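You operate a simulated robot arm through the tools that you are given. There is no shell and no other tool. Be economical: measure what you need, move in short steps, check, and stop when the job is done.

Carry out the task below with a simulated robot arm. There is one attempt and no reset: what you move stays moved.

TASK
Seat the blue shell in the square nest, screw its cap home and stand it in the small blue tray.
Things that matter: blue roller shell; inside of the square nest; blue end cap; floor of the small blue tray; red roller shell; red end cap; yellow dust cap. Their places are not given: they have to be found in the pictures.

The check looks at the end state, three seconds after you hand in, the way a careful person would. Anything else that was tipped, shoved, dropped, spilled or broken makes it a failure. Lids that push on must go on centred and level and be pressed home; caps that screw on are set level and turned clockwise until they are tight.

THE ROBOT
A 5-joint arm with a two-finger parallel gripper, fixed in place. Base frame: the origin is at the foot of the arm, x ahead of it, y to its left, z up; the work surface is at about z = 0. Units: mm, rad, N and s.
With the tool pointing down near the work surface it reaches from about 260 to 600 mm from the base axis. Its first joint turns from -1.152 to 1.152 rad. The tool tilts only in the upright plane through the base axis and itself; it spins freely about its own axis. Payload 1.57 kg.
Tool frame: the origin (TCP) lies between the finger pads and is the grasp point; the fingertips stand 30 mm ahead of it; z points along the fingers, y is the line along which they close. Largest opening 80 mm; finger width 17, thickness 12; the body of the gripper, 40 by 82 mm, starts 80 mm behind the TCP.
Orientation is that of the tool frame in the base frame, as a unit quaternion [w, x, y, z]. With the fingers straight down and closing along the base's y, the tool's x points along the base's -x, its y along +y and its z along -z.

THE INTERFACE
- The arm moves only by the tool play_rows. Its argument "plan" is a list of rows, each an object of numbers (a shift or turn left out is 0, a gripper value left out holds the last): "tx", "ty", "tz": the shift along the tool's x, y, z in mm; "wx", "wy", "wz": the turn, a rotation vector about the tool's x, y, z in rad; "gripper": the opening, from 0 (shut) to 1 (fully open). In form: [{"tx": .., "ty": .., "tz": .., "wx": .., "wy": .., "wz": .., "gripper": ..}, ...]. A call has 1 to 10 rows; each row shifts and turns the commanded pose from where the row before left it, along the tool's axes as they then stand. A row lasts 0.2 s, in which the tool goes at most 50 mm and 0.15 rad; a call with a longer step from one row to the next is refused whole, and so is a gripper value outside its range. A pose out of reach is approached as far as the arm can. The call stops where the force on the tool passes 40 N (or 10 N more than at its start, if that is more) or the arm is blocked; 0.2 s more then pass. Each finger travels about 153 mm/s and halts on what it meets, pressing with about 24 N; the grip force reading is that of the motor and also rises with nothing between the fingers. The clock runs only during rows and for 0.2 s after the last one: add rows that do not move to give the fingers time. It gives the time, the measured TCP pose, the force on the tool (base axes), the opening and the grip force at its end, in the units of the frame above (readings bear some noise).
- Cameras (640 x 400 px; columns grow to the right, rows downward): "scene" is fixed at [54.6, 428.6, 505]; the picture's right is [-0.40, -0.92, 0.00], its down [-0.66, 0.29, -0.69] and it looks along [0.63, -0.28, -0.72] (base axes); focal length 219 px, centre (320, 200). "wrist" rides on the gripper at [-32, 0, -78] in the tool frame; the picture's right is [0.00, -1.00, 0.00], its down [0.97, 0.00, -0.24] and it looks along [0.24, 0.00, 0.97] (tool axes); focal length 218 px, centre (320, 200).
- capture(camera): a new picture of that camera. No time passes.
- measure_at(camera, pixels): for up to 12 pixels [column, row] of the newest picture of that camera ("zoom" is the newest enlarged one), the place [x, y, z] in the base frame of the surface seen there, good to about 2 mm. No time passes.
- inspect(camera, box): a new picture of the part [left, top, right, bottom] of that camera's present view, enlarged. No time passes.
- finish_job(): hands the job in; it is judged then, once.

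Go step by step. Measure first, check grasps and placings, and put right what went wrong. The budget is 80 turns and 46 pictures, counting those below and the enlarged ones. Unless the task says otherwise, let go and move clear before handing in.

The tools are called after ">>>" by a JSON object that holds its "api" and its "payload". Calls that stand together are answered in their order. play_rows: Moves the arm, as the interface text tells. Its arguments: {"type":"object","properties":{"plan":{"type":"array"}},"required":["plan"]} The other tools are called the same way: capture (camera) takes a picture; measure_at (camera, pixels) gives the place of the surface under pixels of a picture; inspect (camera, box) takes an enlarged picture of a part of a camera's view; finish_job () hands the job in.

At the start:

```text
time_s: 0.0
ee_pos: [320.4, 278.7, 292.5]
ee_rot: [-0.001, 0.0, 1.0, 0.0]
ft_force: [-0.4, 0.2, 0.4]
opening: 80.0
grip_force: 0.0
```

scene: 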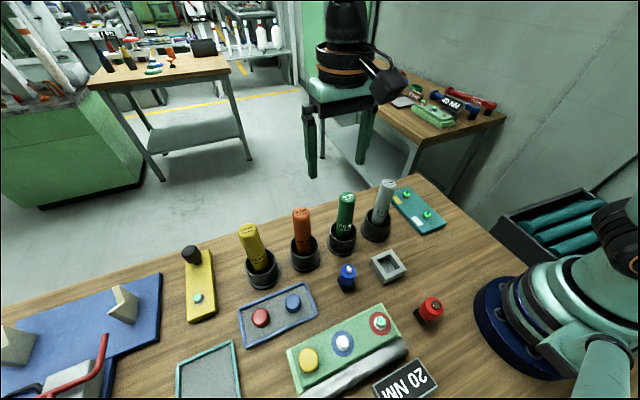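
wrist: 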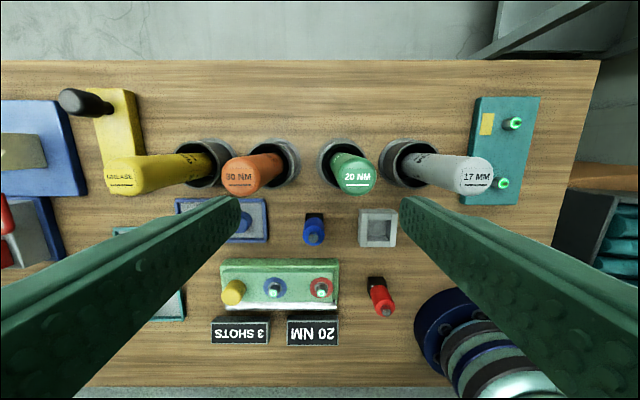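

The blue shell seems to stand near scene (347,278), with the nest at (388,266). The tray with red and blue discs is at (278,312), and a green fixture is at (343,345). I'll enlarge these areas first.

>>> {"api": "inspect", "payload": {"camera": "scene", "box": [220, 230, 460, 400]}}

>>> {"api": "inspect", "payload": {"camera": "wrist", "box": [160, 180, 420, 360]}}

```text
2.35 times, centred on (340, 315) of scene
```

zoom: 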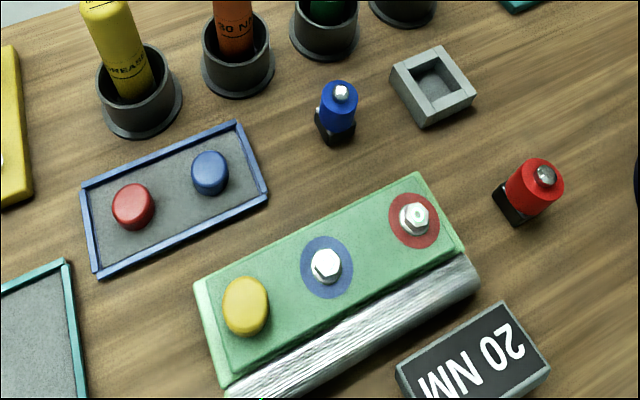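

```text
2.22 times, centred on (290, 270) of wrist
```

zoom: 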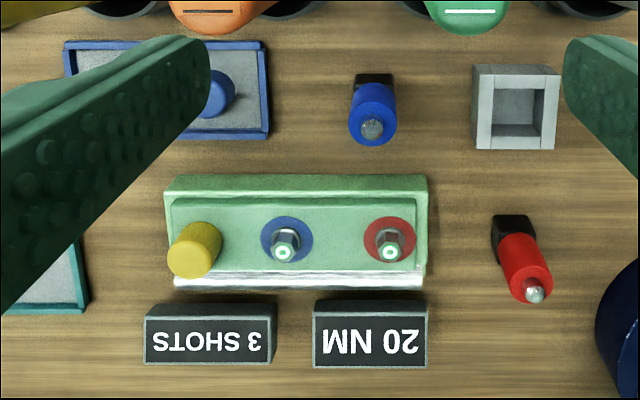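

The blue disc in the tray at zoom (210,172) could be the cap, but so could the hex on the blue ring at (326,265). I'll measure heights and widths to decide.

>>> {"api": "inspect", "payload": {"camera": "scene", "box": [230, 250, 440, 385]}}

>>> {"api": "measure_at", "payload": {"camera": "scene", "pixels": [[348, 268], [348, 273], [347, 288], [389, 266], [378, 267], [399, 259], [293, 301], [261, 316], [278, 310], [343, 341], [309, 356], [380, 321]]}}

```text
2.96 times, centred on (335, 318) of scene
```

zoom: 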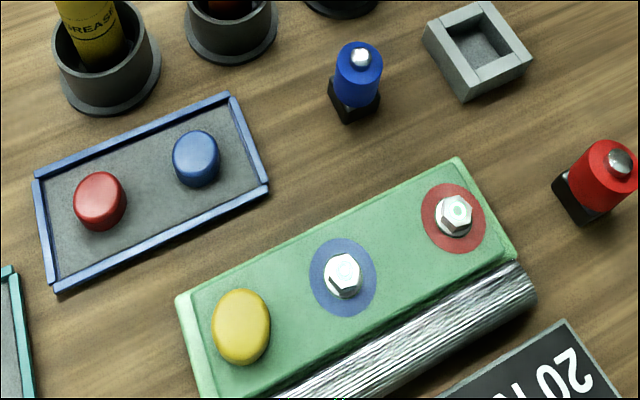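

```text
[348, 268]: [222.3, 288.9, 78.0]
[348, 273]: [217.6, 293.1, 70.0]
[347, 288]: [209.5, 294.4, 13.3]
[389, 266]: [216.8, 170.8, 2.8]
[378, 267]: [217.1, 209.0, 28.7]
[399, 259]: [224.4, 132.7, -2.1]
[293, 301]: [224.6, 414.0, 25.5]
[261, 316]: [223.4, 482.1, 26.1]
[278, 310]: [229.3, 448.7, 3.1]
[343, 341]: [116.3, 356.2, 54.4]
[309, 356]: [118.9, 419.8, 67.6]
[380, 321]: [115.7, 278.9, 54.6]
```

Only the discs in the tray are within joint reach: the blue cap is at about (224,414) and the red at (223,482). The hexes on the green block sit beyond joint 1's range. I'll measure the tall tools as obstacles, the tray rim, the nest edges and the shell outline.

>>> {"api": "measure_at", "payload": {"camera": "scene", "pixels": [[247, 228], [301, 212], [346, 196], [388, 183], [262, 270], [342, 240], [304, 255], [377, 228]]}}

>>> {"api": "measure_at", "payload": {"camera": "zoom", "pixels": [[38, 180], [226, 97], [265, 186], [58, 287], [428, 40], [482, 6], [530, 58], [465, 98], [482, 45], [196, 150], [98, 195], [340, 260]]}}

>>> {"api": "play_rows", "payload": {"plan": [{"tx": 39, "ty": 6, "tz": 0}, {"tx": 39, "ty": 6, "tz": 0}, {"tz": 35}, {"tz": 35}, {}]}}

>>> {"api": "capture", "payload": {"camera": "wrist"}}

```text
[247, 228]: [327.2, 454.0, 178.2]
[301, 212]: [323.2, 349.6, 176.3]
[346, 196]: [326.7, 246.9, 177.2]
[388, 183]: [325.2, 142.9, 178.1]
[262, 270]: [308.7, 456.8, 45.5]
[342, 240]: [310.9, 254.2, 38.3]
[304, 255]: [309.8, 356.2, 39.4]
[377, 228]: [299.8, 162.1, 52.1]
```

```text
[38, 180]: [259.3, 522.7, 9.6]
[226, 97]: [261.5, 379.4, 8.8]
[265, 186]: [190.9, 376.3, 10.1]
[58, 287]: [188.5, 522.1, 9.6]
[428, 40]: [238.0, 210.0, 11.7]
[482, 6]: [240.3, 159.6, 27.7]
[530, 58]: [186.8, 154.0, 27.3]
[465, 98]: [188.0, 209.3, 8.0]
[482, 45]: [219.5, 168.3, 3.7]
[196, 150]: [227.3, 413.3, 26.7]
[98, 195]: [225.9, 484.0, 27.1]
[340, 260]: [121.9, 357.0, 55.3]
```

```text
time_s: 1.2
ee_pos: [242.2, 290.9, 221.9]
ee_rot: [0.0, 0.0, 1.0, 0.0]
ft_force: [-0.3, 1.2, -0.1]
opening: 80.1
grip_force: 0.1
```

```text
40 pictures are left
```

wrist: 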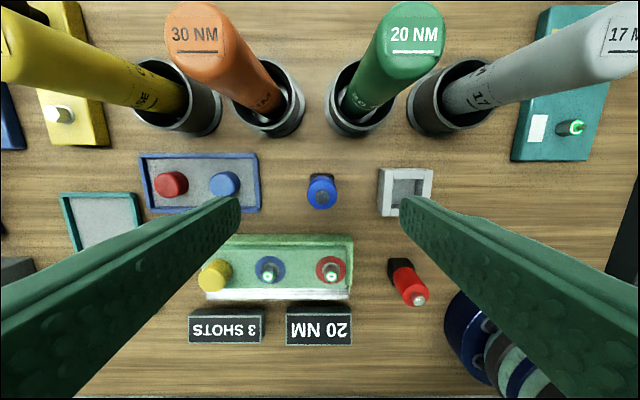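

The tool tops stand near x=325 and z=178, so there is room at x≈220. I'll enlarge the shell and nest area, and the tray caps.

>>> {"api": "inspect", "payload": {"camera": "wrist", "box": [280, 150, 450, 256]}}

>>> {"api": "measure_at", "payload": {"camera": "zoom", "pixels": [[153, 155], [107, 100], [204, 100], [153, 210], [153, 185], [370, 75], [565, 75], [370, 235], [565, 235], [410, 120], [525, 120], [465, 160]]}}

```text
3.76 times, centred on (365, 203) of wrist
```

zoom: 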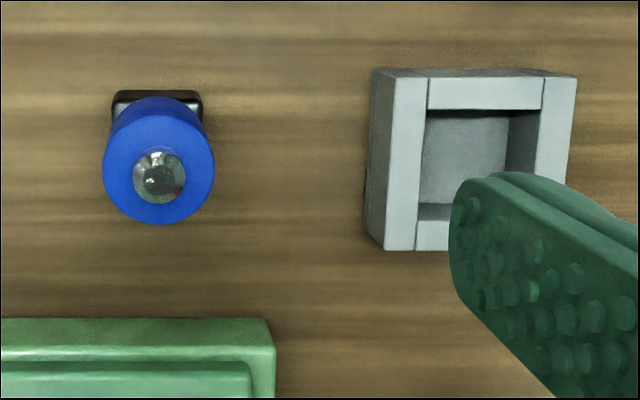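

```text
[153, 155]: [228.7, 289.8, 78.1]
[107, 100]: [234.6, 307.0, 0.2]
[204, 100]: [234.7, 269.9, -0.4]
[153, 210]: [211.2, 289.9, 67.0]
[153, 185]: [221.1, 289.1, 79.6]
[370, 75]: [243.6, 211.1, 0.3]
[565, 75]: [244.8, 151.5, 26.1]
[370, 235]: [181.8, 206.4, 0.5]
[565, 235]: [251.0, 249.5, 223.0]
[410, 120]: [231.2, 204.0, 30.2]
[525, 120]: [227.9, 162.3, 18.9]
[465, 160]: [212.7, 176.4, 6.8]
```

I'll measure the shell's top outline and the nest's inner edges more finely.

>>> {"api": "measure_at", "payload": {"camera": "zoom", "pixels": [[108, 168], [210, 168], [159, 120], [159, 219], [160, 178], [424, 108], [545, 106], [480, 108], [418, 218], [394, 80], [575, 80], [430, 225]]}}

>>> {"api": "inspect", "payload": {"camera": "wrist", "box": [130, 140, 290, 240]}}

>>> {"api": "measure_at", "payload": {"camera": "zoom", "pixels": [[320, 170], [380, 175], [440, 185], [380, 140], [380, 215], [165, 170], [270, 170], [270, 240], [45, 60], [500, 60], [125, 175], [205, 175]]}}

```text
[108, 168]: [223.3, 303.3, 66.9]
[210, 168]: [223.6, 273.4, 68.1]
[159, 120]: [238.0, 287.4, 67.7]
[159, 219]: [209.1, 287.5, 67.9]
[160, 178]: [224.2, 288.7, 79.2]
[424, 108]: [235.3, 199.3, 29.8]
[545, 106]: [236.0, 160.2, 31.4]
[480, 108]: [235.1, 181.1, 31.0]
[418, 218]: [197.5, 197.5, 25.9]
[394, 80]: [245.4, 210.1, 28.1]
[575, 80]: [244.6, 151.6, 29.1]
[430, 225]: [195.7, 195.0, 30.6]
```

```text
4.00 times, centred on (210, 190) of wrist
```

zoom: 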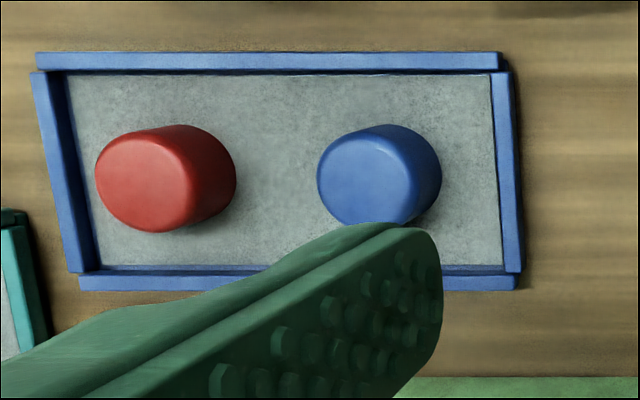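

```text
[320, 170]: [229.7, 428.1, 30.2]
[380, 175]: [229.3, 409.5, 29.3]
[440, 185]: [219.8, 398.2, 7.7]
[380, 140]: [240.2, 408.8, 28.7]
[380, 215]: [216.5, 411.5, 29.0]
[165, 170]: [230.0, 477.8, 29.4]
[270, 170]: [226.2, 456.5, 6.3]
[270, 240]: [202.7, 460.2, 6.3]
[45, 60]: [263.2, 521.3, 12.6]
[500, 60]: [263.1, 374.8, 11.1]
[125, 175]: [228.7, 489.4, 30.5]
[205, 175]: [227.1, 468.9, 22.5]
```

The shell axis is at about (223.6, 288.4) with a body top at z≈68 and Ø30. The nest centre is about (216, 180), its inside ~38 wide and its top at z≈30. I'll lower over the shell and grasp it high, at TCP z≈70.

>>> {"api": "play_rows", "payload": {"plan": [{"tx": 18.6, "ty": -2.5}, {"tz": 40}, {"tz": 40}, {"tz": 40}, {"tz": 32}, {}, {"gripper": 0.0}, {"gripper": 0.0}, {"gripper": 0.0}]}}

>>> {"api": "capture", "payload": {"camera": "scene"}}

```text
time_s: 3.2
ee_pos: [222.7, 288.6, 71.2]
ee_rot: [-0.001, 0.0, 1.0, 0.0]
ft_force: [-0.2, 0.0, 0.3]
opening: 32.3
grip_force: 23.9
```

```text
37 pictures are left
```

scene: 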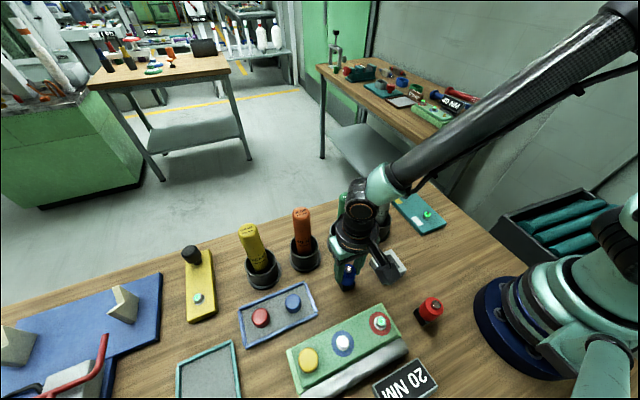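

The shell is held, with the opening at 32.3. Next I'll lift it and carry it over the nest.

>>> {"api": "play_rows", "payload": {"plan": [{"tz": -25}, {"tz": -25}, {"ty": -36, "tx": 2}, {"ty": -36, "tx": 2}, {"ty": -36, "tx": 2.5}, {}, {}]}}

>>> {"api": "capture", "payload": {"camera": "wrist"}}

>>> {"api": "inspect", "payload": {"camera": "scene", "box": [320, 180, 480, 300]}}

```text
time_s: 4.8
ee_pos: [217.2, 178.0, 119.6]
ee_rot: [0.0, 0.0, 1.0, 0.0]
ft_force: [0.3, 0.3, -2.0]
opening: 32.1
grip_force: 23.8
```

```text
36 pictures are left
```

wrist: 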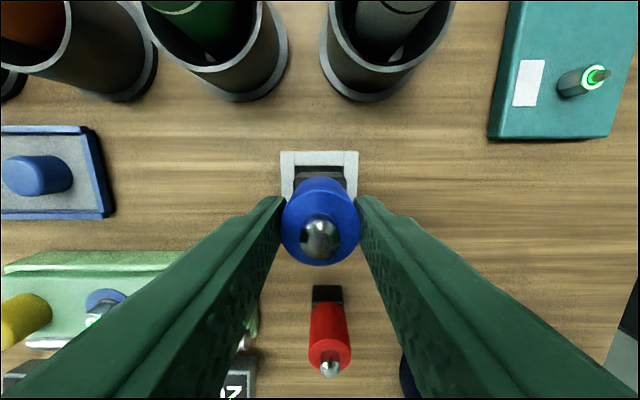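

```text
3.33 times, centred on (400, 240) of scene
```

zoom: 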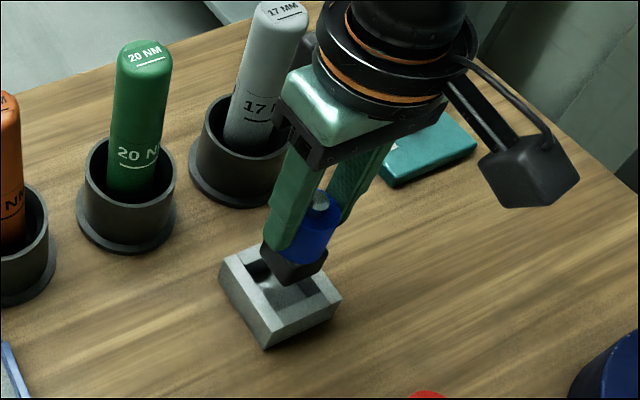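

The nest lies straight behind the shell in the wrist view, with its outer edges at columns 281 and 358. I'll measure the edges here.

>>> {"api": "inspect", "payload": {"camera": "wrist", "box": [260, 140, 380, 215]}}

>>> {"api": "measure_at", "payload": {"camera": "zoom", "pixels": [[115, 70], [515, 70], [170, 150], [470, 150], [318, 70], [318, 128], [130, 250], [505, 250], [320, 185], [232, 225], [405, 225]]}}

```text
5.33 times, centred on (320, 178) of wrist
```

zoom: 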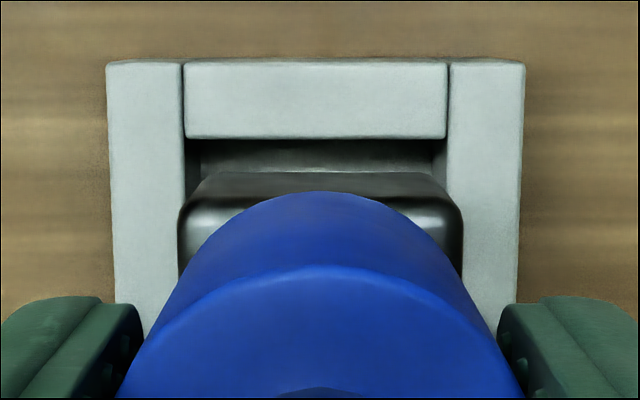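

```text
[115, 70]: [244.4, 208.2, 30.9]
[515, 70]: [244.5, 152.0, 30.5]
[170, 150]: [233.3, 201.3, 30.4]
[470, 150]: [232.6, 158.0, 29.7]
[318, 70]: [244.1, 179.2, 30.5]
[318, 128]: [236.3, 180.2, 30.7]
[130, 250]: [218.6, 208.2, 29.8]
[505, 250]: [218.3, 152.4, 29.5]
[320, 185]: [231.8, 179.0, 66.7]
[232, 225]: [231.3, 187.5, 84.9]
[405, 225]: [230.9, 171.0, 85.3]
```

The nest's inside is 37 mm square, centred at about (216.2, 180). The held base is ~32 wide and needs roughly −1.8 mm in x and +0.8 mm in y. I'll correct that and lower it most of the way.

>>> {"api": "play_rows", "payload": {"plan": [{"tx": 1.8, "ty": 1.0}, {"tz": 13}, {"tz": 13}, {"tz": 10}, {}]}}

>>> {"api": "inspect", "payload": {"camera": "wrist", "box": [240, 140, 400, 240]}}

```text
time_s: 6.0
ee_pos: [215.1, 180.4, 84.1]
ee_rot: [0.0, 0.0, 1.0, 0.0]
ft_force: [-0.5, 0.2, -1.3]
opening: 32.0
grip_force: 24.0
```

```text
4.00 times, centred on (320, 190) of wrist
```

zoom: 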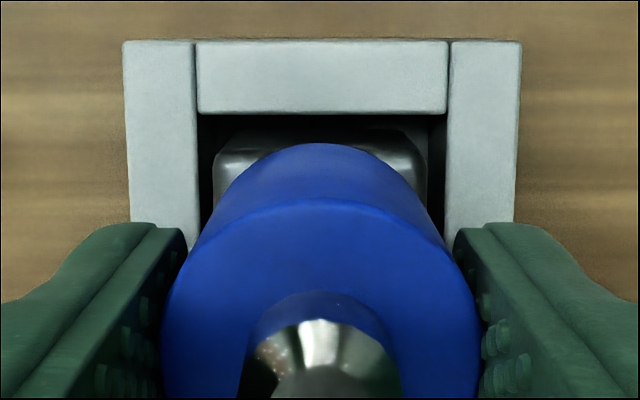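

The base is inside the walls and centred: both base and nest centre on column 320. I'll lower gently to contact.

>>> {"api": "play_rows", "payload": {"plan": [{"tz": 3}, {"tz": 2}, {"tz": 1.5}, {"tz": 1}, {}]}}

```text
time_s: 7.2
ee_pos: [214.4, 180.6, 76.9]
ee_rot: [0.0, 0.001, 1.0, -0.001]
ft_force: [-0.6, 0.1, -1.6]
opening: 32.0
grip_force: 24.0
```

>>> {"api": "play_rows", "payload": {"plan": [{"tz": 1}, {"tz": 1}, {"tz": 1}, {"tz": 1}, {}]}}

```text
time_s: 8.4
ee_pos: [216.2, 180.7, 73.3]
ee_rot: [0.002, 0.0, 1.0, 0.001]
ft_force: [0.6, -3.3, 34.3]
opening: 32.2
grip_force: 24.2
```

The shell touched the floor at 34 N, at about z 73.5. I'll ease off, release, rise clear and look.

>>> {"api": "play_rows", "payload": {"plan": [{"tz": -0.7}, {"gripper": 1.0}, {"gripper": 1.0}, {"tz": -30}, {"tz": -40}, {"tz": -40}, {}]}}

>>> {"api": "capture", "payload": {"camera": "wrist"}}

>>> {"api": "inspect", "payload": {"camera": "wrist", "box": [260, 160, 380, 235]}}

```text
time_s: 10.0
ee_pos: [214.1, 180.7, 185.1]
ee_rot: [0.001, 0.0, 1.0, 0.0]
ft_force: [0.4, -0.2, -0.4]
opening: 80.0
grip_force: 0.0
```

```text
32 pictures are left
```

wrist: 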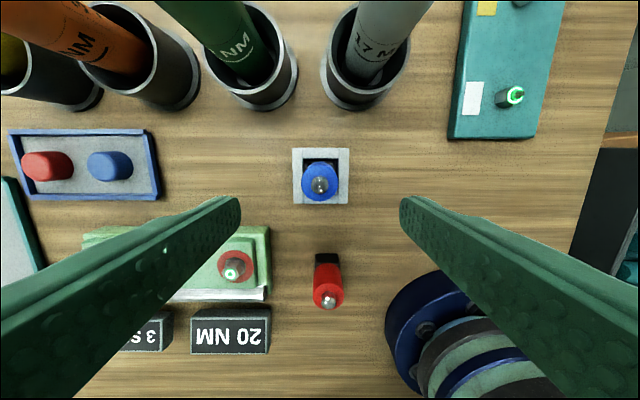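

```text
5.33 times, centred on (320, 198) of wrist
```

zoom: 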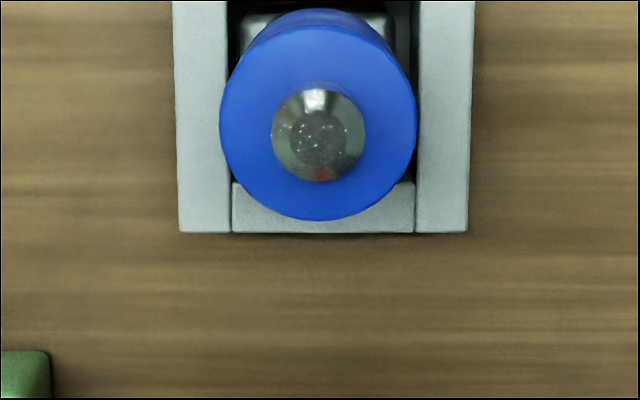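

The shell stands upright in the nest. I'll measure its axis, with the stud centre at zoom (319,138).

>>> {"api": "measure_at", "payload": {"camera": "zoom", "pixels": [[319, 138], [224, 125], [413, 125], [319, 30], [319, 217], [280, 138], [358, 138], [260, 190]]}}

>>> {"api": "play_rows", "payload": {"plan": [{"ty": 45}, {"ty": 45}, {"ty": 45}, {"ty": 45}, {"ty": 45, "tx": -1}, {"ty": 5}, {}, {}]}}

>>> {"api": "capture", "payload": {"camera": "wrist"}}

```text
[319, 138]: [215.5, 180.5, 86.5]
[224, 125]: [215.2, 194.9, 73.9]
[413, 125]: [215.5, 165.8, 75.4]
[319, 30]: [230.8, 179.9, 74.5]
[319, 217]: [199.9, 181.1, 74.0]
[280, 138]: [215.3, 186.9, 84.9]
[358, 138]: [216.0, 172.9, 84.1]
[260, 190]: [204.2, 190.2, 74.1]
```

```text
time_s: 11.8
ee_pos: [215.6, 411.8, 184.6]
ee_rot: [0.0, 0.0, 1.0, 0.0]
ft_force: [-0.2, 0.1, 0.3]
opening: 80.1
grip_force: 0.0
```

```text
30 pictures are left
```

wrist: 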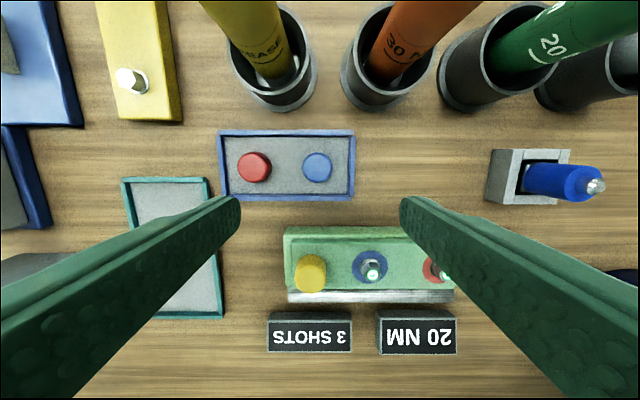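

The shell axis is at about (215.5, 180.4), with its top at z 74 and the stud at 86. Next I'll measure the blue cap at wrist (317,167).

>>> {"api": "inspect", "payload": {"camera": "wrist", "box": [220, 125, 364, 215]}}

>>> {"api": "measure_at", "payload": {"camera": "zoom", "pixels": [[372, 185], [488, 185], [430, 130], [430, 243], [430, 188], [85, 188], [210, 188], [150, 188], [290, 188], [290, 270], [430, 310], [590, 190]]}}

```text
4.44 times, centred on (292, 170) of wrist
```

zoom: 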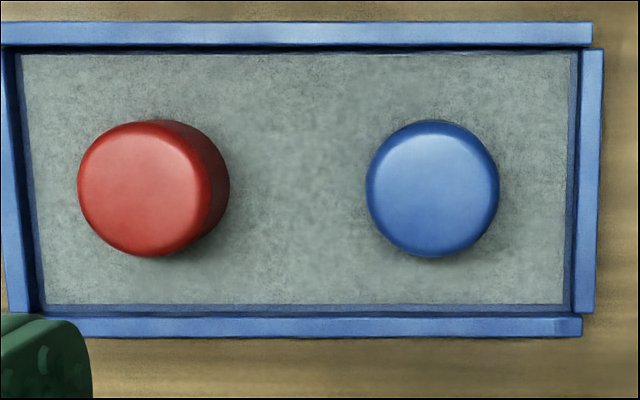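

```text
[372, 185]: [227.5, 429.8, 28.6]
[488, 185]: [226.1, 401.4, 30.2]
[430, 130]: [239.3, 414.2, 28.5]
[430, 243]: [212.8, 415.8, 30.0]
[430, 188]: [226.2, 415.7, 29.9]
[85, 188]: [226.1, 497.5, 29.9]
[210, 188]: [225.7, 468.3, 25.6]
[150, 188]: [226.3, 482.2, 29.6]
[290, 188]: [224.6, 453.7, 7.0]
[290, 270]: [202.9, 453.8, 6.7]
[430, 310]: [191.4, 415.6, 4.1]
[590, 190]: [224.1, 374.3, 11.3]
```

The cap centre is at about (225.8, 414.8), Ø~31, with its top at z 30. The tray floor is at ~6 and the rim top at ~12. I'll narrow the fingers to ~48 mm to stay off the red cap and rim, then lower to tips z≈14.

>>> {"api": "play_rows", "payload": {"plan": [{"tx": -10.2, "ty": 3.0, "gripper": 0.6}, {"tz": 40}, {"tz": 40}, {"tz": 30}, {}, {}]}}

>>> {"api": "capture", "payload": {"camera": "wrist"}}

```text
time_s: 13.2
ee_pos: [226.9, 415.0, 74.6]
ee_rot: [0.0, 0.0, 1.0, 0.0]
ft_force: [0.0, -0.6, 0.7]
opening: 48.0
grip_force: 0.2
```

```text
28 pictures are left
```

wrist: 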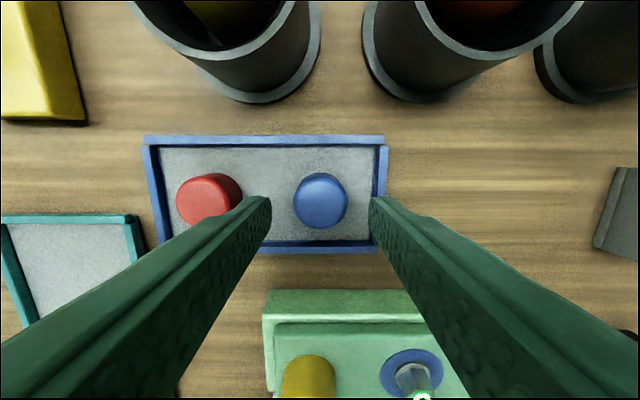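

The cap is centred on column 320 between the fingers. I'll lower and close.

>>> {"api": "play_rows", "payload": {"plan": [{"tz": 15}, {"tz": 15}, {}, {"gripper": 0.0}, {"gripper": 0.0}, {}]}}

>>> {"api": "capture", "payload": {"camera": "wrist"}}

```text
time_s: 14.6
ee_pos: [227.3, 415.7, 43.9]
ee_rot: [0.0, 0.0, 1.0, 0.0]
ft_force: [-0.1, -0.4, 0.0]
opening: 32.0
grip_force: 24.2
```

```text
27 pictures are left
```

wrist: 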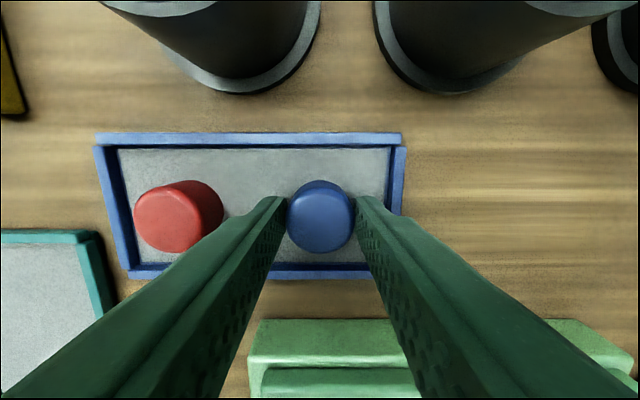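

The cap is gripped at opening 32.0. I'll lift it and carry it over the shell at a safe height.

>>> {"api": "play_rows", "payload": {"plan": [{"tz": -40}, {"tz": -40}, {"tz": -40}, {"ty": -47, "tx": 2}, {"ty": -47, "tx": 2}, {"ty": -47, "tx": 2}, {"ty": -47, "tx": 2}, {"ty": -47, "tx": 3}, {}, {}]}}

>>> {"api": "capture", "payload": {"camera": "wrist"}}

>>> {"api": "inspect", "payload": {"camera": "scene", "box": [320, 160, 480, 290]}}

```text
time_s: 16.8
ee_pos: [215.3, 180.1, 164.7]
ee_rot: [-0.001, 0.001, 1.0, 0.0]
ft_force: [-1.0, -0.2, 0.1]
opening: 32.0
grip_force: 24.0
```

```text
26 pictures are left
```

wrist: 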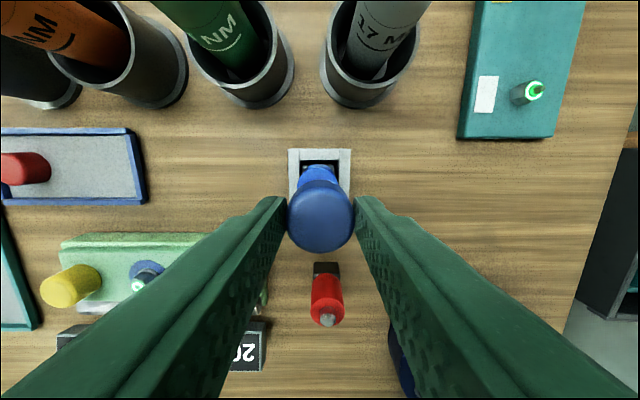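

```text
3.08 times, centred on (400, 225) of scene
```

zoom: 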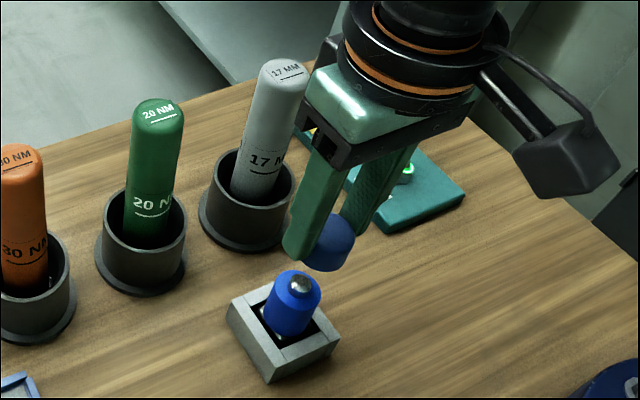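

The cap is above the shell. I'll measure the cap's rim edges in an enlarged wrist view so I can align it with the shell axis at (215.5, 180.4).

>>> {"api": "inspect", "payload": {"camera": "wrist", "box": [272, 150, 368, 260]}}

>>> {"api": "measure_at", "payload": {"camera": "wrist", "pixels": [[320, 190], [320, 249], [320, 220], [292, 218], [349, 218], [320, 172], [293, 160], [347, 160]]}}

```text
3.64 times, centred on (320, 205) of wrist
```

zoom: 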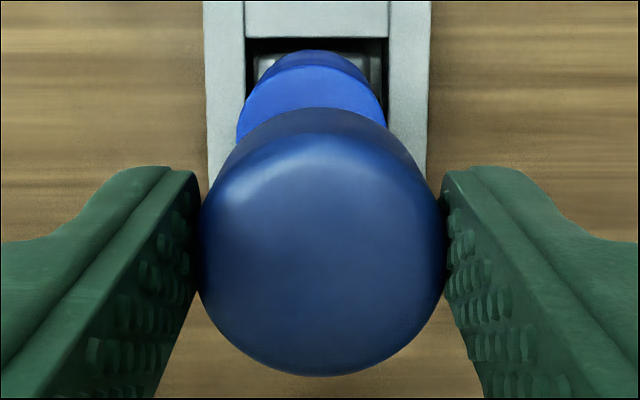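

```text
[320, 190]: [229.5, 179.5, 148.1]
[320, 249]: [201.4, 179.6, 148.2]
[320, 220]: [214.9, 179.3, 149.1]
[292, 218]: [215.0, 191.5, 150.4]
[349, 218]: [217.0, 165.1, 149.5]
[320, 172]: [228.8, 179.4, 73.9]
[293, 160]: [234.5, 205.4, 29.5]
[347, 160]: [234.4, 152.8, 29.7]
```

I need the shell's lateral offset more exactly, so I'll enlarge the shell top behind the cap.

>>> {"api": "inspect", "payload": {"camera": "wrist", "box": [284, 145, 356, 190]}}

>>> {"api": "inspect", "payload": {"camera": "scene", "box": [370, 205, 430, 265]}}

```text
8.89 times, centred on (320, 168) of wrist
```

zoom: 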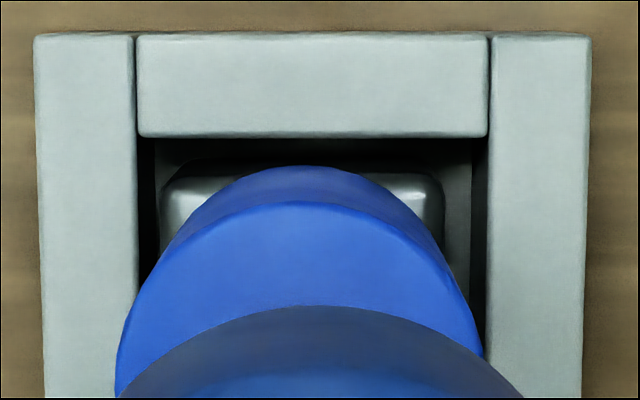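

```text
6.67 times, centred on (400, 235) of scene
```

zoom: 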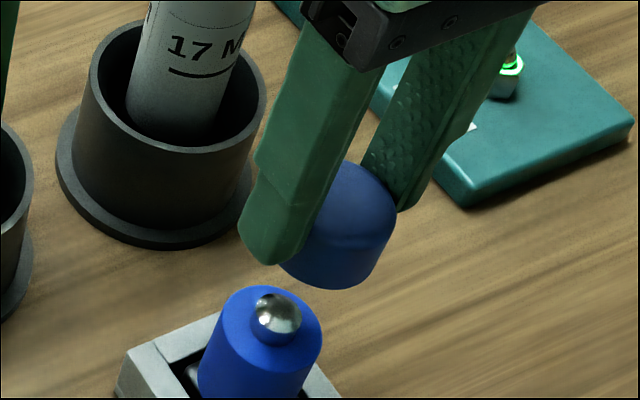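

The shell disc spans columns 116–483, centred about 1.8 mm to +y of the tool axis, while the cap is centred on the tool. I'll shift ty by +1.6 and tx by −0.5, then lower to just above the stud.

>>> {"api": "play_rows", "payload": {"plan": [{"ty": 1.6, "tx": -0.5}, {"tz": 15}, {"tz": 15}, {}, {}]}}

>>> {"api": "inspect", "payload": {"camera": "wrist", "box": [272, 140, 368, 200]}}

>>> {"api": "inspect", "payload": {"camera": "scene", "box": [360, 215, 420, 275]}}

```text
time_s: 18.0
ee_pos: [217.6, 179.8, 133.4]
ee_rot: [0.0, -0.001, 1.0, 0.0]
ft_force: [0.4, -0.1, -1.2]
opening: 31.8
grip_force: 24.2
```

```text
6.67 times, centred on (320, 170) of wrist
```

zoom: 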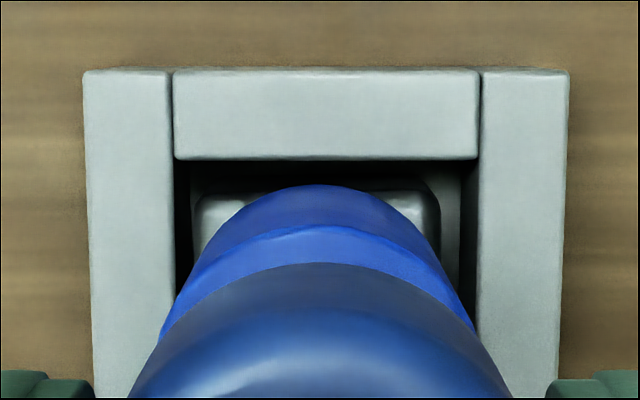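

```text
6.67 times, centred on (390, 245) of scene
```

zoom: 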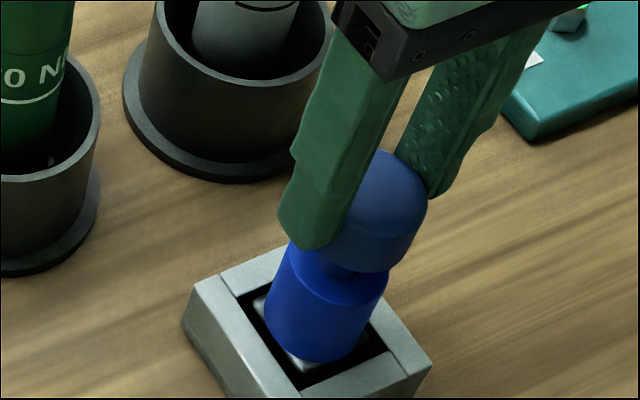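

The cap and shell now line up in the wrist view: the shell centre is at zoom column ~318 and the cap at ~319. I'll shift tx by −0.3 and lower onto the stud in small steps.

>>> {"api": "play_rows", "payload": {"plan": [{"tx": -0.3, "tz": 3}, {"tz": 3}, {"tz": 1.5}, {"tz": 1.5}, {"tz": 1}, {}]}}

>>> {"api": "inspect", "payload": {"camera": "scene", "box": [360, 215, 420, 275]}}

```text
time_s: 19.4
ee_pos: [217.3, 181.5, 124.0]
ee_rot: [0.0, 0.001, 1.0, 0.0]
ft_force: [0.1, -1.0, 0.5]
opening: 31.9
grip_force: 24.1
```

```text
6.67 times, centred on (390, 245) of scene
```

zoom: 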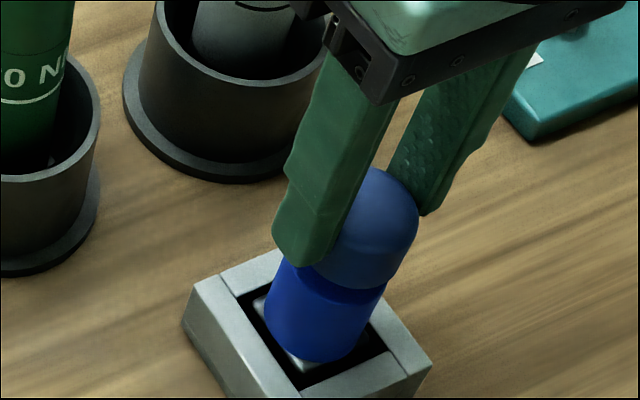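

There is no contact yet and the alignment looks good. I'll continue down gently.

>>> {"api": "play_rows", "payload": {"plan": [{"tz": 1}, {"tz": 1}, {"tz": 1}, {"tz": 1}, {}]}}

```text
time_s: 20.6
ee_pos: [217.3, 180.5, 120.5]
ee_rot: [-0.001, 0.0, 1.0, 0.0]
ft_force: [0.5, 0.3, 0.3]
opening: 31.9
grip_force: 24.2
```

>>> {"api": "play_rows", "payload": {"plan": [{"tz": 1}, {"tz": 1}, {"tz": 1}, {"tz": 1}, {}]}}

```text
time_s: 21.8
ee_pos: [215.2, 181.5, 116.5]
ee_rot: [0.0, -0.001, 1.0, 0.0]
ft_force: [-0.1, 0.6, 0.9]
opening: 31.9
grip_force: 24.1
```

>>> {"api": "play_rows", "payload": {"plan": [{"tz": 0.8}, {"tz": 0.8}, {"tz": 0.8}, {"tz": 0.8}, {}]}}

>>> {"api": "inspect", "payload": {"camera": "scene", "box": [360, 215, 420, 275]}}

```text
time_s: 23.0
ee_pos: [217.7, 181.2, 113.0]
ee_rot: [0.001, 0.0, 1.0, 0.001]
ft_force: [0.8, -3.9, 19.1]
opening: 31.9
grip_force: 23.6
```

```text
6.67 times, centred on (390, 245) of scene
```

zoom: 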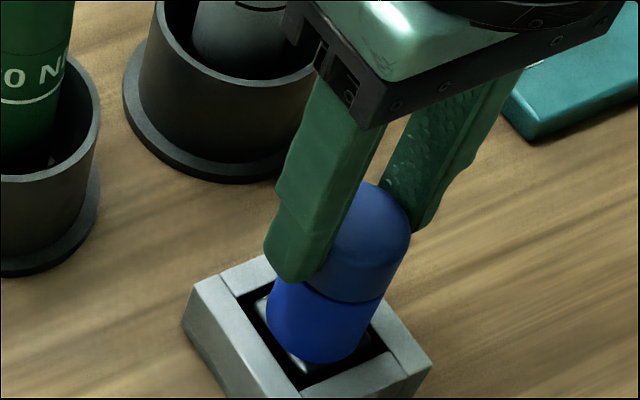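

The cap met resistance at 19 N, nearly flush and level. I'll turn clockwise (+wz about the downward axis) with a slight feed.

>>> {"api": "play_rows", "payload": {"plan": [{"wz": 0.15, "tz": 0.03}, {"wz": 0.15, "tz": 0.03}, {"wz": 0.15, "tz": 0.03}, {"wz": 0.15, "tz": 0.03}, {"wz": 0.15, "tz": 0.03}, {"wz": 0.15, "tz": 0.03}, {"wz": 0.15, "tz": 0.03}, {"wz": 0.15, "tz": 0.03}, {"wz": 0.15, "tz": 0.03}, {"wz": 0.15, "tz": 0.03}]}}

```text
time_s: 25.2
ee_pos: [215.1, 180.4, 113.5]
ee_rot: [0.0, 0.682, 0.731, 0.0]
ft_force: [-2.2, -2.6, 1.8]
opening: 32.1
grip_force: 23.6
```

The tool turned clockwise by 1.5 rad and the force relaxed to 1.8 N, so the thread is biting. I'll keep turning.

>>> {"api": "play_rows", "payload": {"plan": [{"wz": 0.15, "tz": 0.06}, {"wz": 0.15, "tz": 0.06}, {"wz": 0.15, "tz": 0.06}, {"wz": 0.15, "tz": 0.06}, {"wz": 0.15, "tz": 0.06}, {"wz": 0.15, "tz": 0.06}, {"wz": 0.15, "tz": 0.06}, {"wz": 0.15, "tz": 0.06}, {"wz": 0.15, "tz": 0.06}, {"wz": 0.15, "tz": 0.06}]}}

>>> {"api": "inspect", "payload": {"camera": "scene", "box": [350, 205, 430, 285]}}

```text
time_s: 26.7
ee_pos: [242.6, 150.8, 116.7]
ee_rot: [-0.001, 0.941, 0.337, 0.006]
ft_force: [-17.6, 27.6, 6.4]
opening: 38.6
grip_force: 23.5
out of reach, approached as far as the arm can: row 6, 7
stopped in row 7: the force on the tool passed its limit (the readings are from after the stop); the commanded pose is now the measured one
```

```text
5.00 times, centred on (390, 245) of scene
```

zoom: 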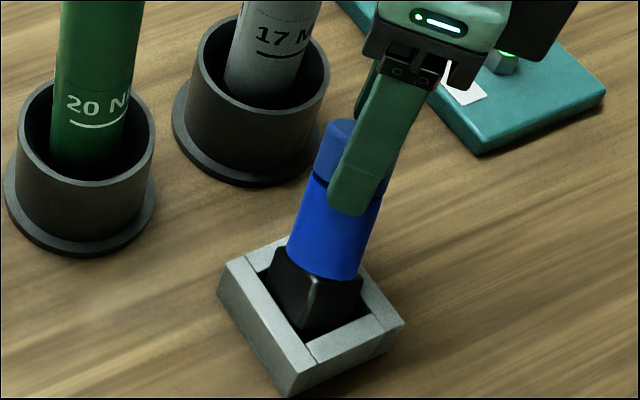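

The spin joint reached its limit (about π relative to the base angle) and the arm swung away to (242,151), dragging the shell out of line. I'll look before touching anything.

>>> {"api": "capture", "payload": {"camera": "wrist"}}

>>> {"api": "capture", "payload": {"camera": "scene"}}

>>> {"api": "measure_at", "payload": {"camera": "scene", "pixels": [[384, 265], [409, 279], [431, 268], [386, 243], [395, 256], [403, 257], [391, 238], [416, 222], [413, 230]]}}

```text
16 pictures are left
```

wrist: 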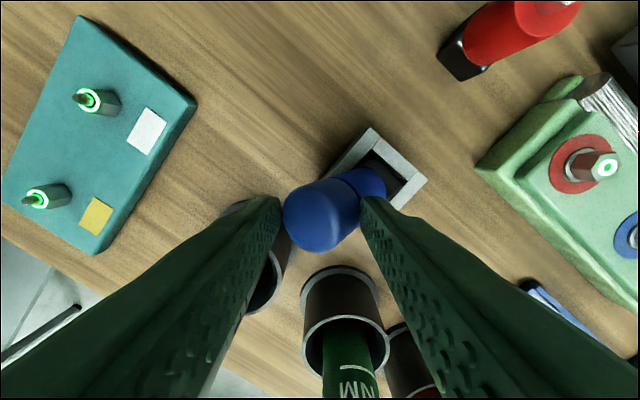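

```text
15 pictures are left
```

scene: 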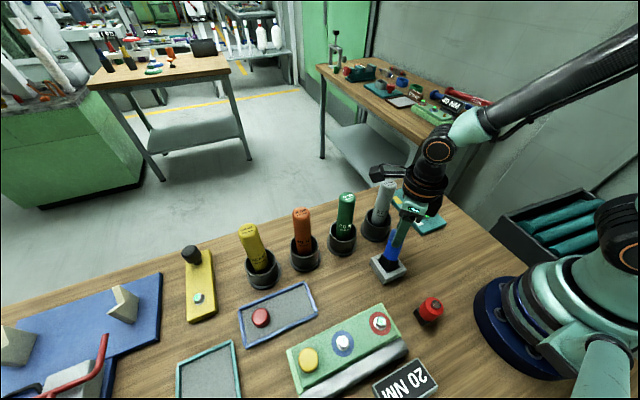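

```text
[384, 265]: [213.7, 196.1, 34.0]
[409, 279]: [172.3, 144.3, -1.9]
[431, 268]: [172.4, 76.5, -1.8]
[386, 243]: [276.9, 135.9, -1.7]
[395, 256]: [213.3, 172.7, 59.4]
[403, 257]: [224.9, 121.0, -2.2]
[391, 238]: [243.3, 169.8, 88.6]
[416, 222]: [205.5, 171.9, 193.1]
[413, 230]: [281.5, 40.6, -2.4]
```

The nest did not move. The shell leans with the cap still in the fingers, displaced along the closing axis. I'll spin back slightly off the limit and retrace to about (215.5, 181) slowly.

>>> {"api": "play_rows", "payload": {"plan": [{"wz": -0.12}, {"ty": -5, "tx": 0.4}, {"ty": -5, "tx": 0.4}, {"ty": -5, "tx": 0.4}, {"ty": -5, "tx": 0.4}, {}]}}

>>> {"api": "inspect", "payload": {"camera": "scene", "box": [350, 205, 430, 285]}}

```text
time_s: 28.1
ee_pos: [228.6, 163.4, 115.7]
ee_rot: [-0.002, 0.921, 0.391, 0.005]
ft_force: [-1.6, 1.1, 7.2]
opening: 36.2
grip_force: 24.2
```

```text
5.00 times, centred on (390, 245) of scene
```

zoom: 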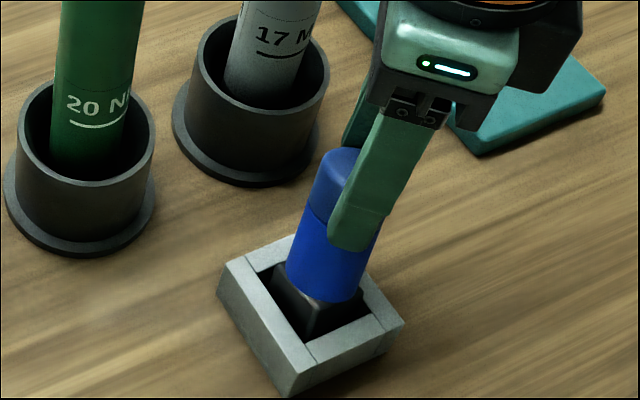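

It is straightening and the base is sinking back in. I'll continue back to the nest axis.

>>> {"api": "play_rows", "payload": {"plan": [{"ty": -5, "tx": 0.8}, {"ty": -5, "tx": 0.8}, {"ty": -5, "tx": 0.8}, {"ty": -4, "tx": 0.8}, {"ty": -2, "tx": 0.4}, {}]}}

>>> {"api": "inspect", "payload": {"camera": "scene", "box": [350, 205, 430, 285]}}

```text
time_s: 29.5
ee_pos: [220.1, 177.0, 115.2]
ee_rot: [-0.002, 0.92, 0.391, 0.005]
ft_force: [-0.6, 1.3, 0.4]
opening: 32.6
grip_force: 24.3
out of reach, approached as far as the arm can: row 4
```

```text
5.00 times, centred on (390, 245) of scene
```

zoom: 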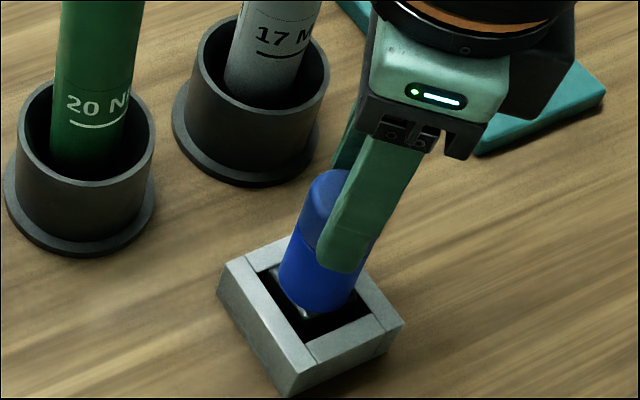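

It is nearly upright with the opening at 32.6; the spin limit blocked the last few mm. I'll spin back 0.3 rad and finish centring before letting go.

>>> {"api": "play_rows", "payload": {"plan": [{"wz": -0.15}, {"wz": -0.15}, {"ty": -3, "tx": 0.7}, {"ty": -2.5, "tx": 0.7}, {}]}}

```text
time_s: 30.7
ee_pos: [214.2, 181.8, 114.6]
ee_rot: [-0.001, 0.852, 0.524, 0.005]
ft_force: [-2.0, 0.0, 0.0]
opening: 32.0
grip_force: 24.2
```

The opening is back to 32.0, so the cap is square in the fingers. I'll press down gently to reseat the base.

>>> {"api": "play_rows", "payload": {"plan": [{"tz": 0.7}, {"tz": 0.7}, {"tz": 0.7}, {"tz": 0.7}, {}]}}

>>> {"api": "inspect", "payload": {"camera": "scene", "box": [355, 210, 425, 280]}}

```text
time_s: 31.9
ee_pos: [214.9, 182.6, 111.9]
ee_rot: [-0.001, 0.852, 0.524, 0.006]
ft_force: [-4.6, 0.9, 20.5]
opening: 31.8
grip_force: 24.3
```

```text
5.71 times, centred on (390, 245) of scene
```

zoom: 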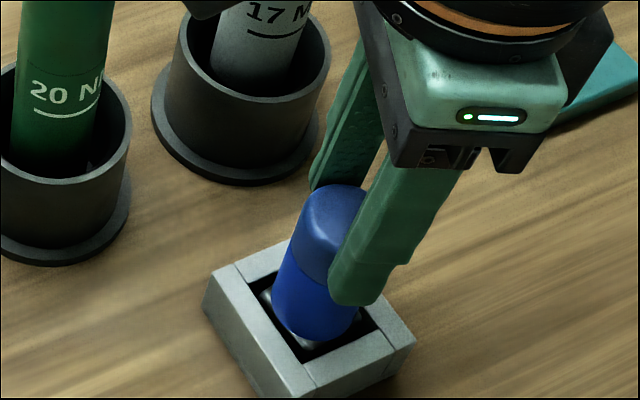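

The base is seated again, at 20 N and z 112. I'll release and unwind the spin in free air so I can regrasp for a full clockwise turn.

>>> {"api": "play_rows", "payload": {"plan": [{"tz": -0.5, "gripper": 1.0}, {"gripper": 1.0}, {"wz": -0.15}, {"wz": -0.15}, {"wz": -0.15}, {"wz": -0.15}, {"wz": -0.15}, {"wz": -0.15}, {"wz": -0.15}, {"wz": -0.15}]}}

>>> {"api": "play_rows", "payload": {"plan": [{"wz": -0.15}, {"wz": -0.15}, {"wz": -0.15}, {"wz": -0.15}, {"wz": -0.15}, {"wz": -0.15}]}}

>>> {"api": "capture", "payload": {"camera": "wrist"}}

```text
time_s: 34.1
ee_pos: [214.5, 180.6, 112.3]
ee_rot: [0.002, 0.407, 0.914, 0.005]
ft_force: [0.7, 0.9, 0.4]
opening: 80.0
grip_force: 0.1
```

```text
time_s: 35.5
ee_pos: [215.4, 182.8, 112.5]
ee_rot: [0.004, -0.031, 1.0, 0.004]
ft_force: [-0.2, 0.5, -0.4]
opening: 79.8
grip_force: 0.0
```

```text
11 pictures are left
```

wrist: 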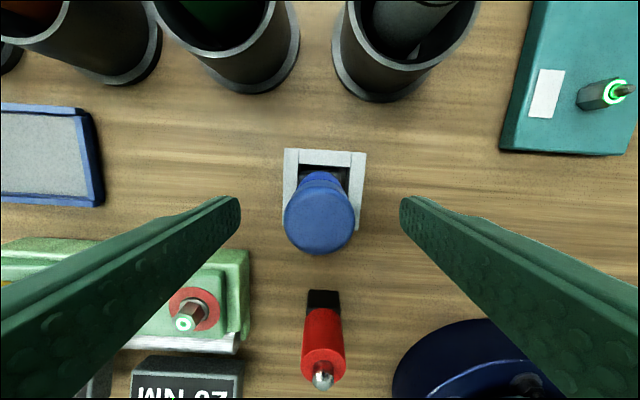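

The cap sits upright and centred at column 320. I'll correct the small tool tilt and continue unwinding to about −2.1 rad.

>>> {"api": "play_rows", "payload": {"plan": [{"wx": 0.008, "wy": 0.008}, {"wz": -0.15}, {"wz": -0.15}, {"wz": -0.15}, {"wz": -0.15}, {"wz": -0.15}, {"wz": -0.15}, {"wz": -0.15}, {}]}}

>>> {"api": "play_rows", "payload": {"plan": [{"wz": -0.15}, {"wz": -0.15}, {"wz": -0.15}, {"wz": -0.15}, {"wz": -0.15}, {"wz": -0.15}, {"wz": -0.15}, {}]}}

```text
time_s: 37.5
ee_pos: [214.4, 181.6, 113.1]
ee_rot: [0.0, -0.528, 0.849, 0.0]
ft_force: [0.5, -0.4, -0.1]
opening: 80.2
grip_force: 0.1
```

```text
time_s: 39.3
ee_pos: [215.3, 181.8, 112.2]
ee_rot: [0.0, 0.883, -0.47, 0.0]
ft_force: [-0.6, 0.4, 0.3]
opening: 80.1
grip_force: 0.1
```

I'm now at −2.16 rad. I'll grasp the cap, check it, and then turn clockwise.

>>> {"api": "play_rows", "payload": {"plan": [{"gripper": 0.0}, {"gripper": 0.0}, {"gripper": 0.0}, {"tz": 0.5}, {"wz": 0.15, "tz": 0.03}, {"wz": 0.15, "tz": 0.03}, {"wz": 0.15, "tz": 0.03}, {"wz": 0.15, "tz": 0.03}, {"wz": 0.15, "tz": 0.03}]}}

```text
time_s: 41.3
ee_pos: [214.5, 181.1, 112.3]
ee_rot: [0.0, -0.647, 0.763, 0.0]
ft_force: [-0.5, 0.2, 0.1]
opening: 31.9
grip_force: 23.3
```

>>> {"api": "play_rows", "payload": {"plan": [{"wz": 0.15, "tz": 0.04}, {"wz": 0.15, "tz": 0.04}, {"wz": 0.15, "tz": 0.04}, {"wz": 0.15, "tz": 0.04}, {"wz": 0.15, "tz": 0.04}, {"wz": 0.15, "tz": 0.04}, {"wz": 0.15, "tz": 0.04}, {"wz": 0.15, "tz": 0.04}]}}

```text
time_s: 43.1
ee_pos: [216.5, 181.0, 111.0]
ee_rot: [0.0, -0.104, 0.995, -0.001]
ft_force: [-0.1, -1.3, -1.3]
opening: 31.8
grip_force: 24.1
```

>>> {"api": "play_rows", "payload": {"plan": [{"wz": 0.15, "tz": 0.04}, {"wz": 0.15, "tz": 0.04}, {"wz": 0.15, "tz": 0.04}, {"wz": 0.15, "tz": 0.04}, {"wz": 0.15, "tz": 0.04}, {"wz": 0.15, "tz": 0.04}, {"wz": 0.15, "tz": 0.04}]}}

```text
time_s: 44.7
ee_pos: [214.9, 180.5, 112.4]
ee_rot: [-0.001, 0.41, 0.912, -0.002]
ft_force: [0.5, -9.4, -0.5]
opening: 31.9
grip_force: 24.0
```

>>> {"api": "play_rows", "payload": {"plan": [{"wz": 0.15, "tz": 0.04}, {"wz": 0.15, "tz": 0.04}, {"wz": 0.15, "tz": 0.04}, {"wz": 0.15, "tz": 0.04}, {"wz": 0.15, "tz": 0.04}, {"wz": 0.15, "tz": 0.04}, {"wz": 0.15, "tz": 0.04}]}}

>>> {"api": "inspect", "payload": {"camera": "scene", "box": [355, 210, 425, 280]}}

```text
time_s: 46.3
ee_pos: [215.2, 182.4, 113.4]
ee_rot: [0.0, 0.811, 0.585, 0.001]
ft_force: [-0.7, 6.6, -0.8]
opening: 31.9
grip_force: 24.0
```

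```text
5.71 times, centred on (390, 245) of scene
```

zoom: 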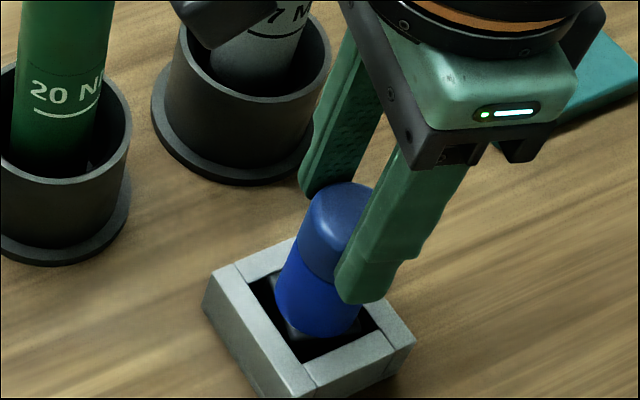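

The cap looks level and flush, and small side loads show the base locking against the nest walls. I'm not sure it's tight, so I'll release, unwind and give it another turn.

>>> {"api": "play_rows", "payload": {"plan": [{"gripper": 1.0}, {"gripper": 1.0}, {"wz": -0.15}, {"wz": -0.15}, {"wz": -0.15}, {"wz": -0.15}, {"wz": -0.15}, {"wz": -0.15}, {"wz": -0.15}, {"wz": -0.15}]}}

>>> {"api": "play_rows", "payload": {"plan": [{"wz": -0.15}, {"wz": -0.15}, {"wz": -0.15}, {"wz": -0.15}, {"wz": -0.09}]}}

>>> {"api": "inspect", "payload": {"camera": "wrist", "box": [272, 140, 368, 260]}}

>>> {"api": "measure_at", "payload": {"camera": "zoom", "pixels": [[320, 270], [240, 270], [400, 270], [320, 200], [320, 340], [320, 120]]}}

```text
time_s: 48.5
ee_pos: [215.3, 181.9, 111.1]
ee_rot: [0.0, 0.337, 0.941, 0.0]
ft_force: [0.5, 0.3, 0.3]
opening: 80.1
grip_force: 0.0
```

```text
time_s: 49.7
ee_pos: [215.0, 180.3, 111.1]
ee_rot: [0.0, -0.001, 1.0, 0.0]
ft_force: [0.0, -0.1, -0.4]
opening: 80.2
grip_force: 0.1
```

```text
3.33 times, centred on (320, 200) of wrist
```

zoom: 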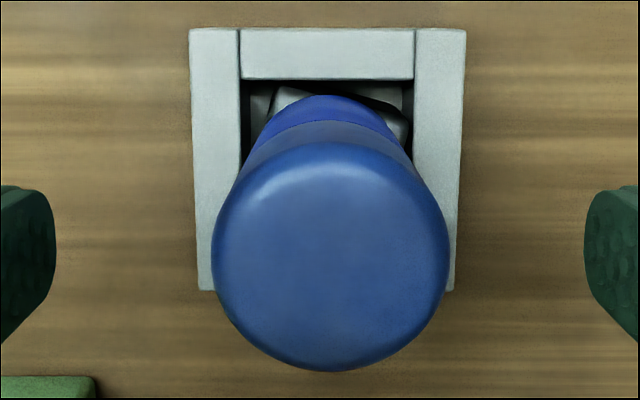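

```text
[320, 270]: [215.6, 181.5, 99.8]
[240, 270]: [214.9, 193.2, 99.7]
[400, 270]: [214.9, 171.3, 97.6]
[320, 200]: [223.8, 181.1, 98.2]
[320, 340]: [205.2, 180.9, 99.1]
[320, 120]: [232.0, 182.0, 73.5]
```

The base has turned ~15° and wedged against the nest walls, and the cap top is at z≈99, 24 mm above the shell top, so it's flush. I'll regrasp here and give one more clockwise turn to confirm it's tight, shifting ty by −1.

>>> {"api": "play_rows", "payload": {"plan": [{"ty": -1.0}, {"gripper": 0.0}, {"gripper": 0.0}, {"gripper": 0.0}, {"wz": 0.15}, {"wz": 0.15}, {"wz": 0.15}, {"wz": 0.15}]}}

>>> {"api": "play_rows", "payload": {"plan": [{"wz": 0.15}, {"wz": 0.15}, {"wz": 0.15}, {"wz": 0.15}, {"wz": 0.15}]}}

>>> {"api": "play_rows", "payload": {"plan": [{"wz": 0.15}, {"wz": 0.15}, {"wz": 0.15}, {"wz": 0.1}]}}

```text
time_s: 51.5
ee_pos: [215.2, 179.6, 111.8]
ee_rot: [0.0, 0.297, 0.955, 0.0]
ft_force: [-0.4, -3.6, -0.1]
opening: 34.8
grip_force: 23.5
```

```text
time_s: 52.7
ee_pos: [215.1, 180.4, 111.5]
ee_rot: [-0.001, 0.626, 0.78, -0.001]
ft_force: [-2.6, -2.9, -0.5]
opening: 37.0
grip_force: 23.8
```

```text
time_s: 53.7
ee_pos: [216.0, 181.3, 112.1]
ee_rot: [0.001, 0.813, 0.582, 0.001]
ft_force: [-2.5, 6.2, 0.2]
opening: 32.0
grip_force: 24.2
```

The opening swelled to 37 and came back to 32, so something tilted mid-turn. I'll look.

>>> {"api": "inspect", "payload": {"camera": "scene", "box": [355, 210, 425, 280]}}

```text
5.71 times, centred on (390, 245) of scene
```

zoom: 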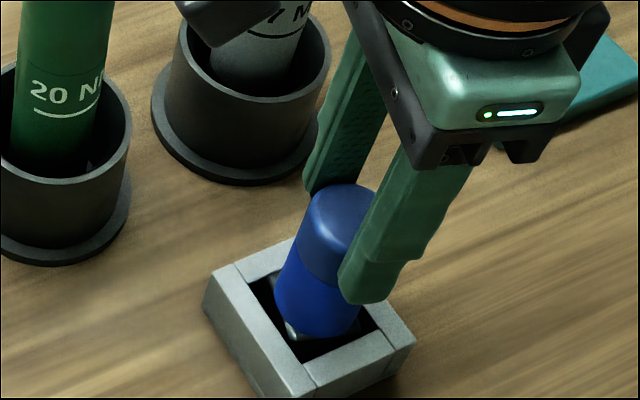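

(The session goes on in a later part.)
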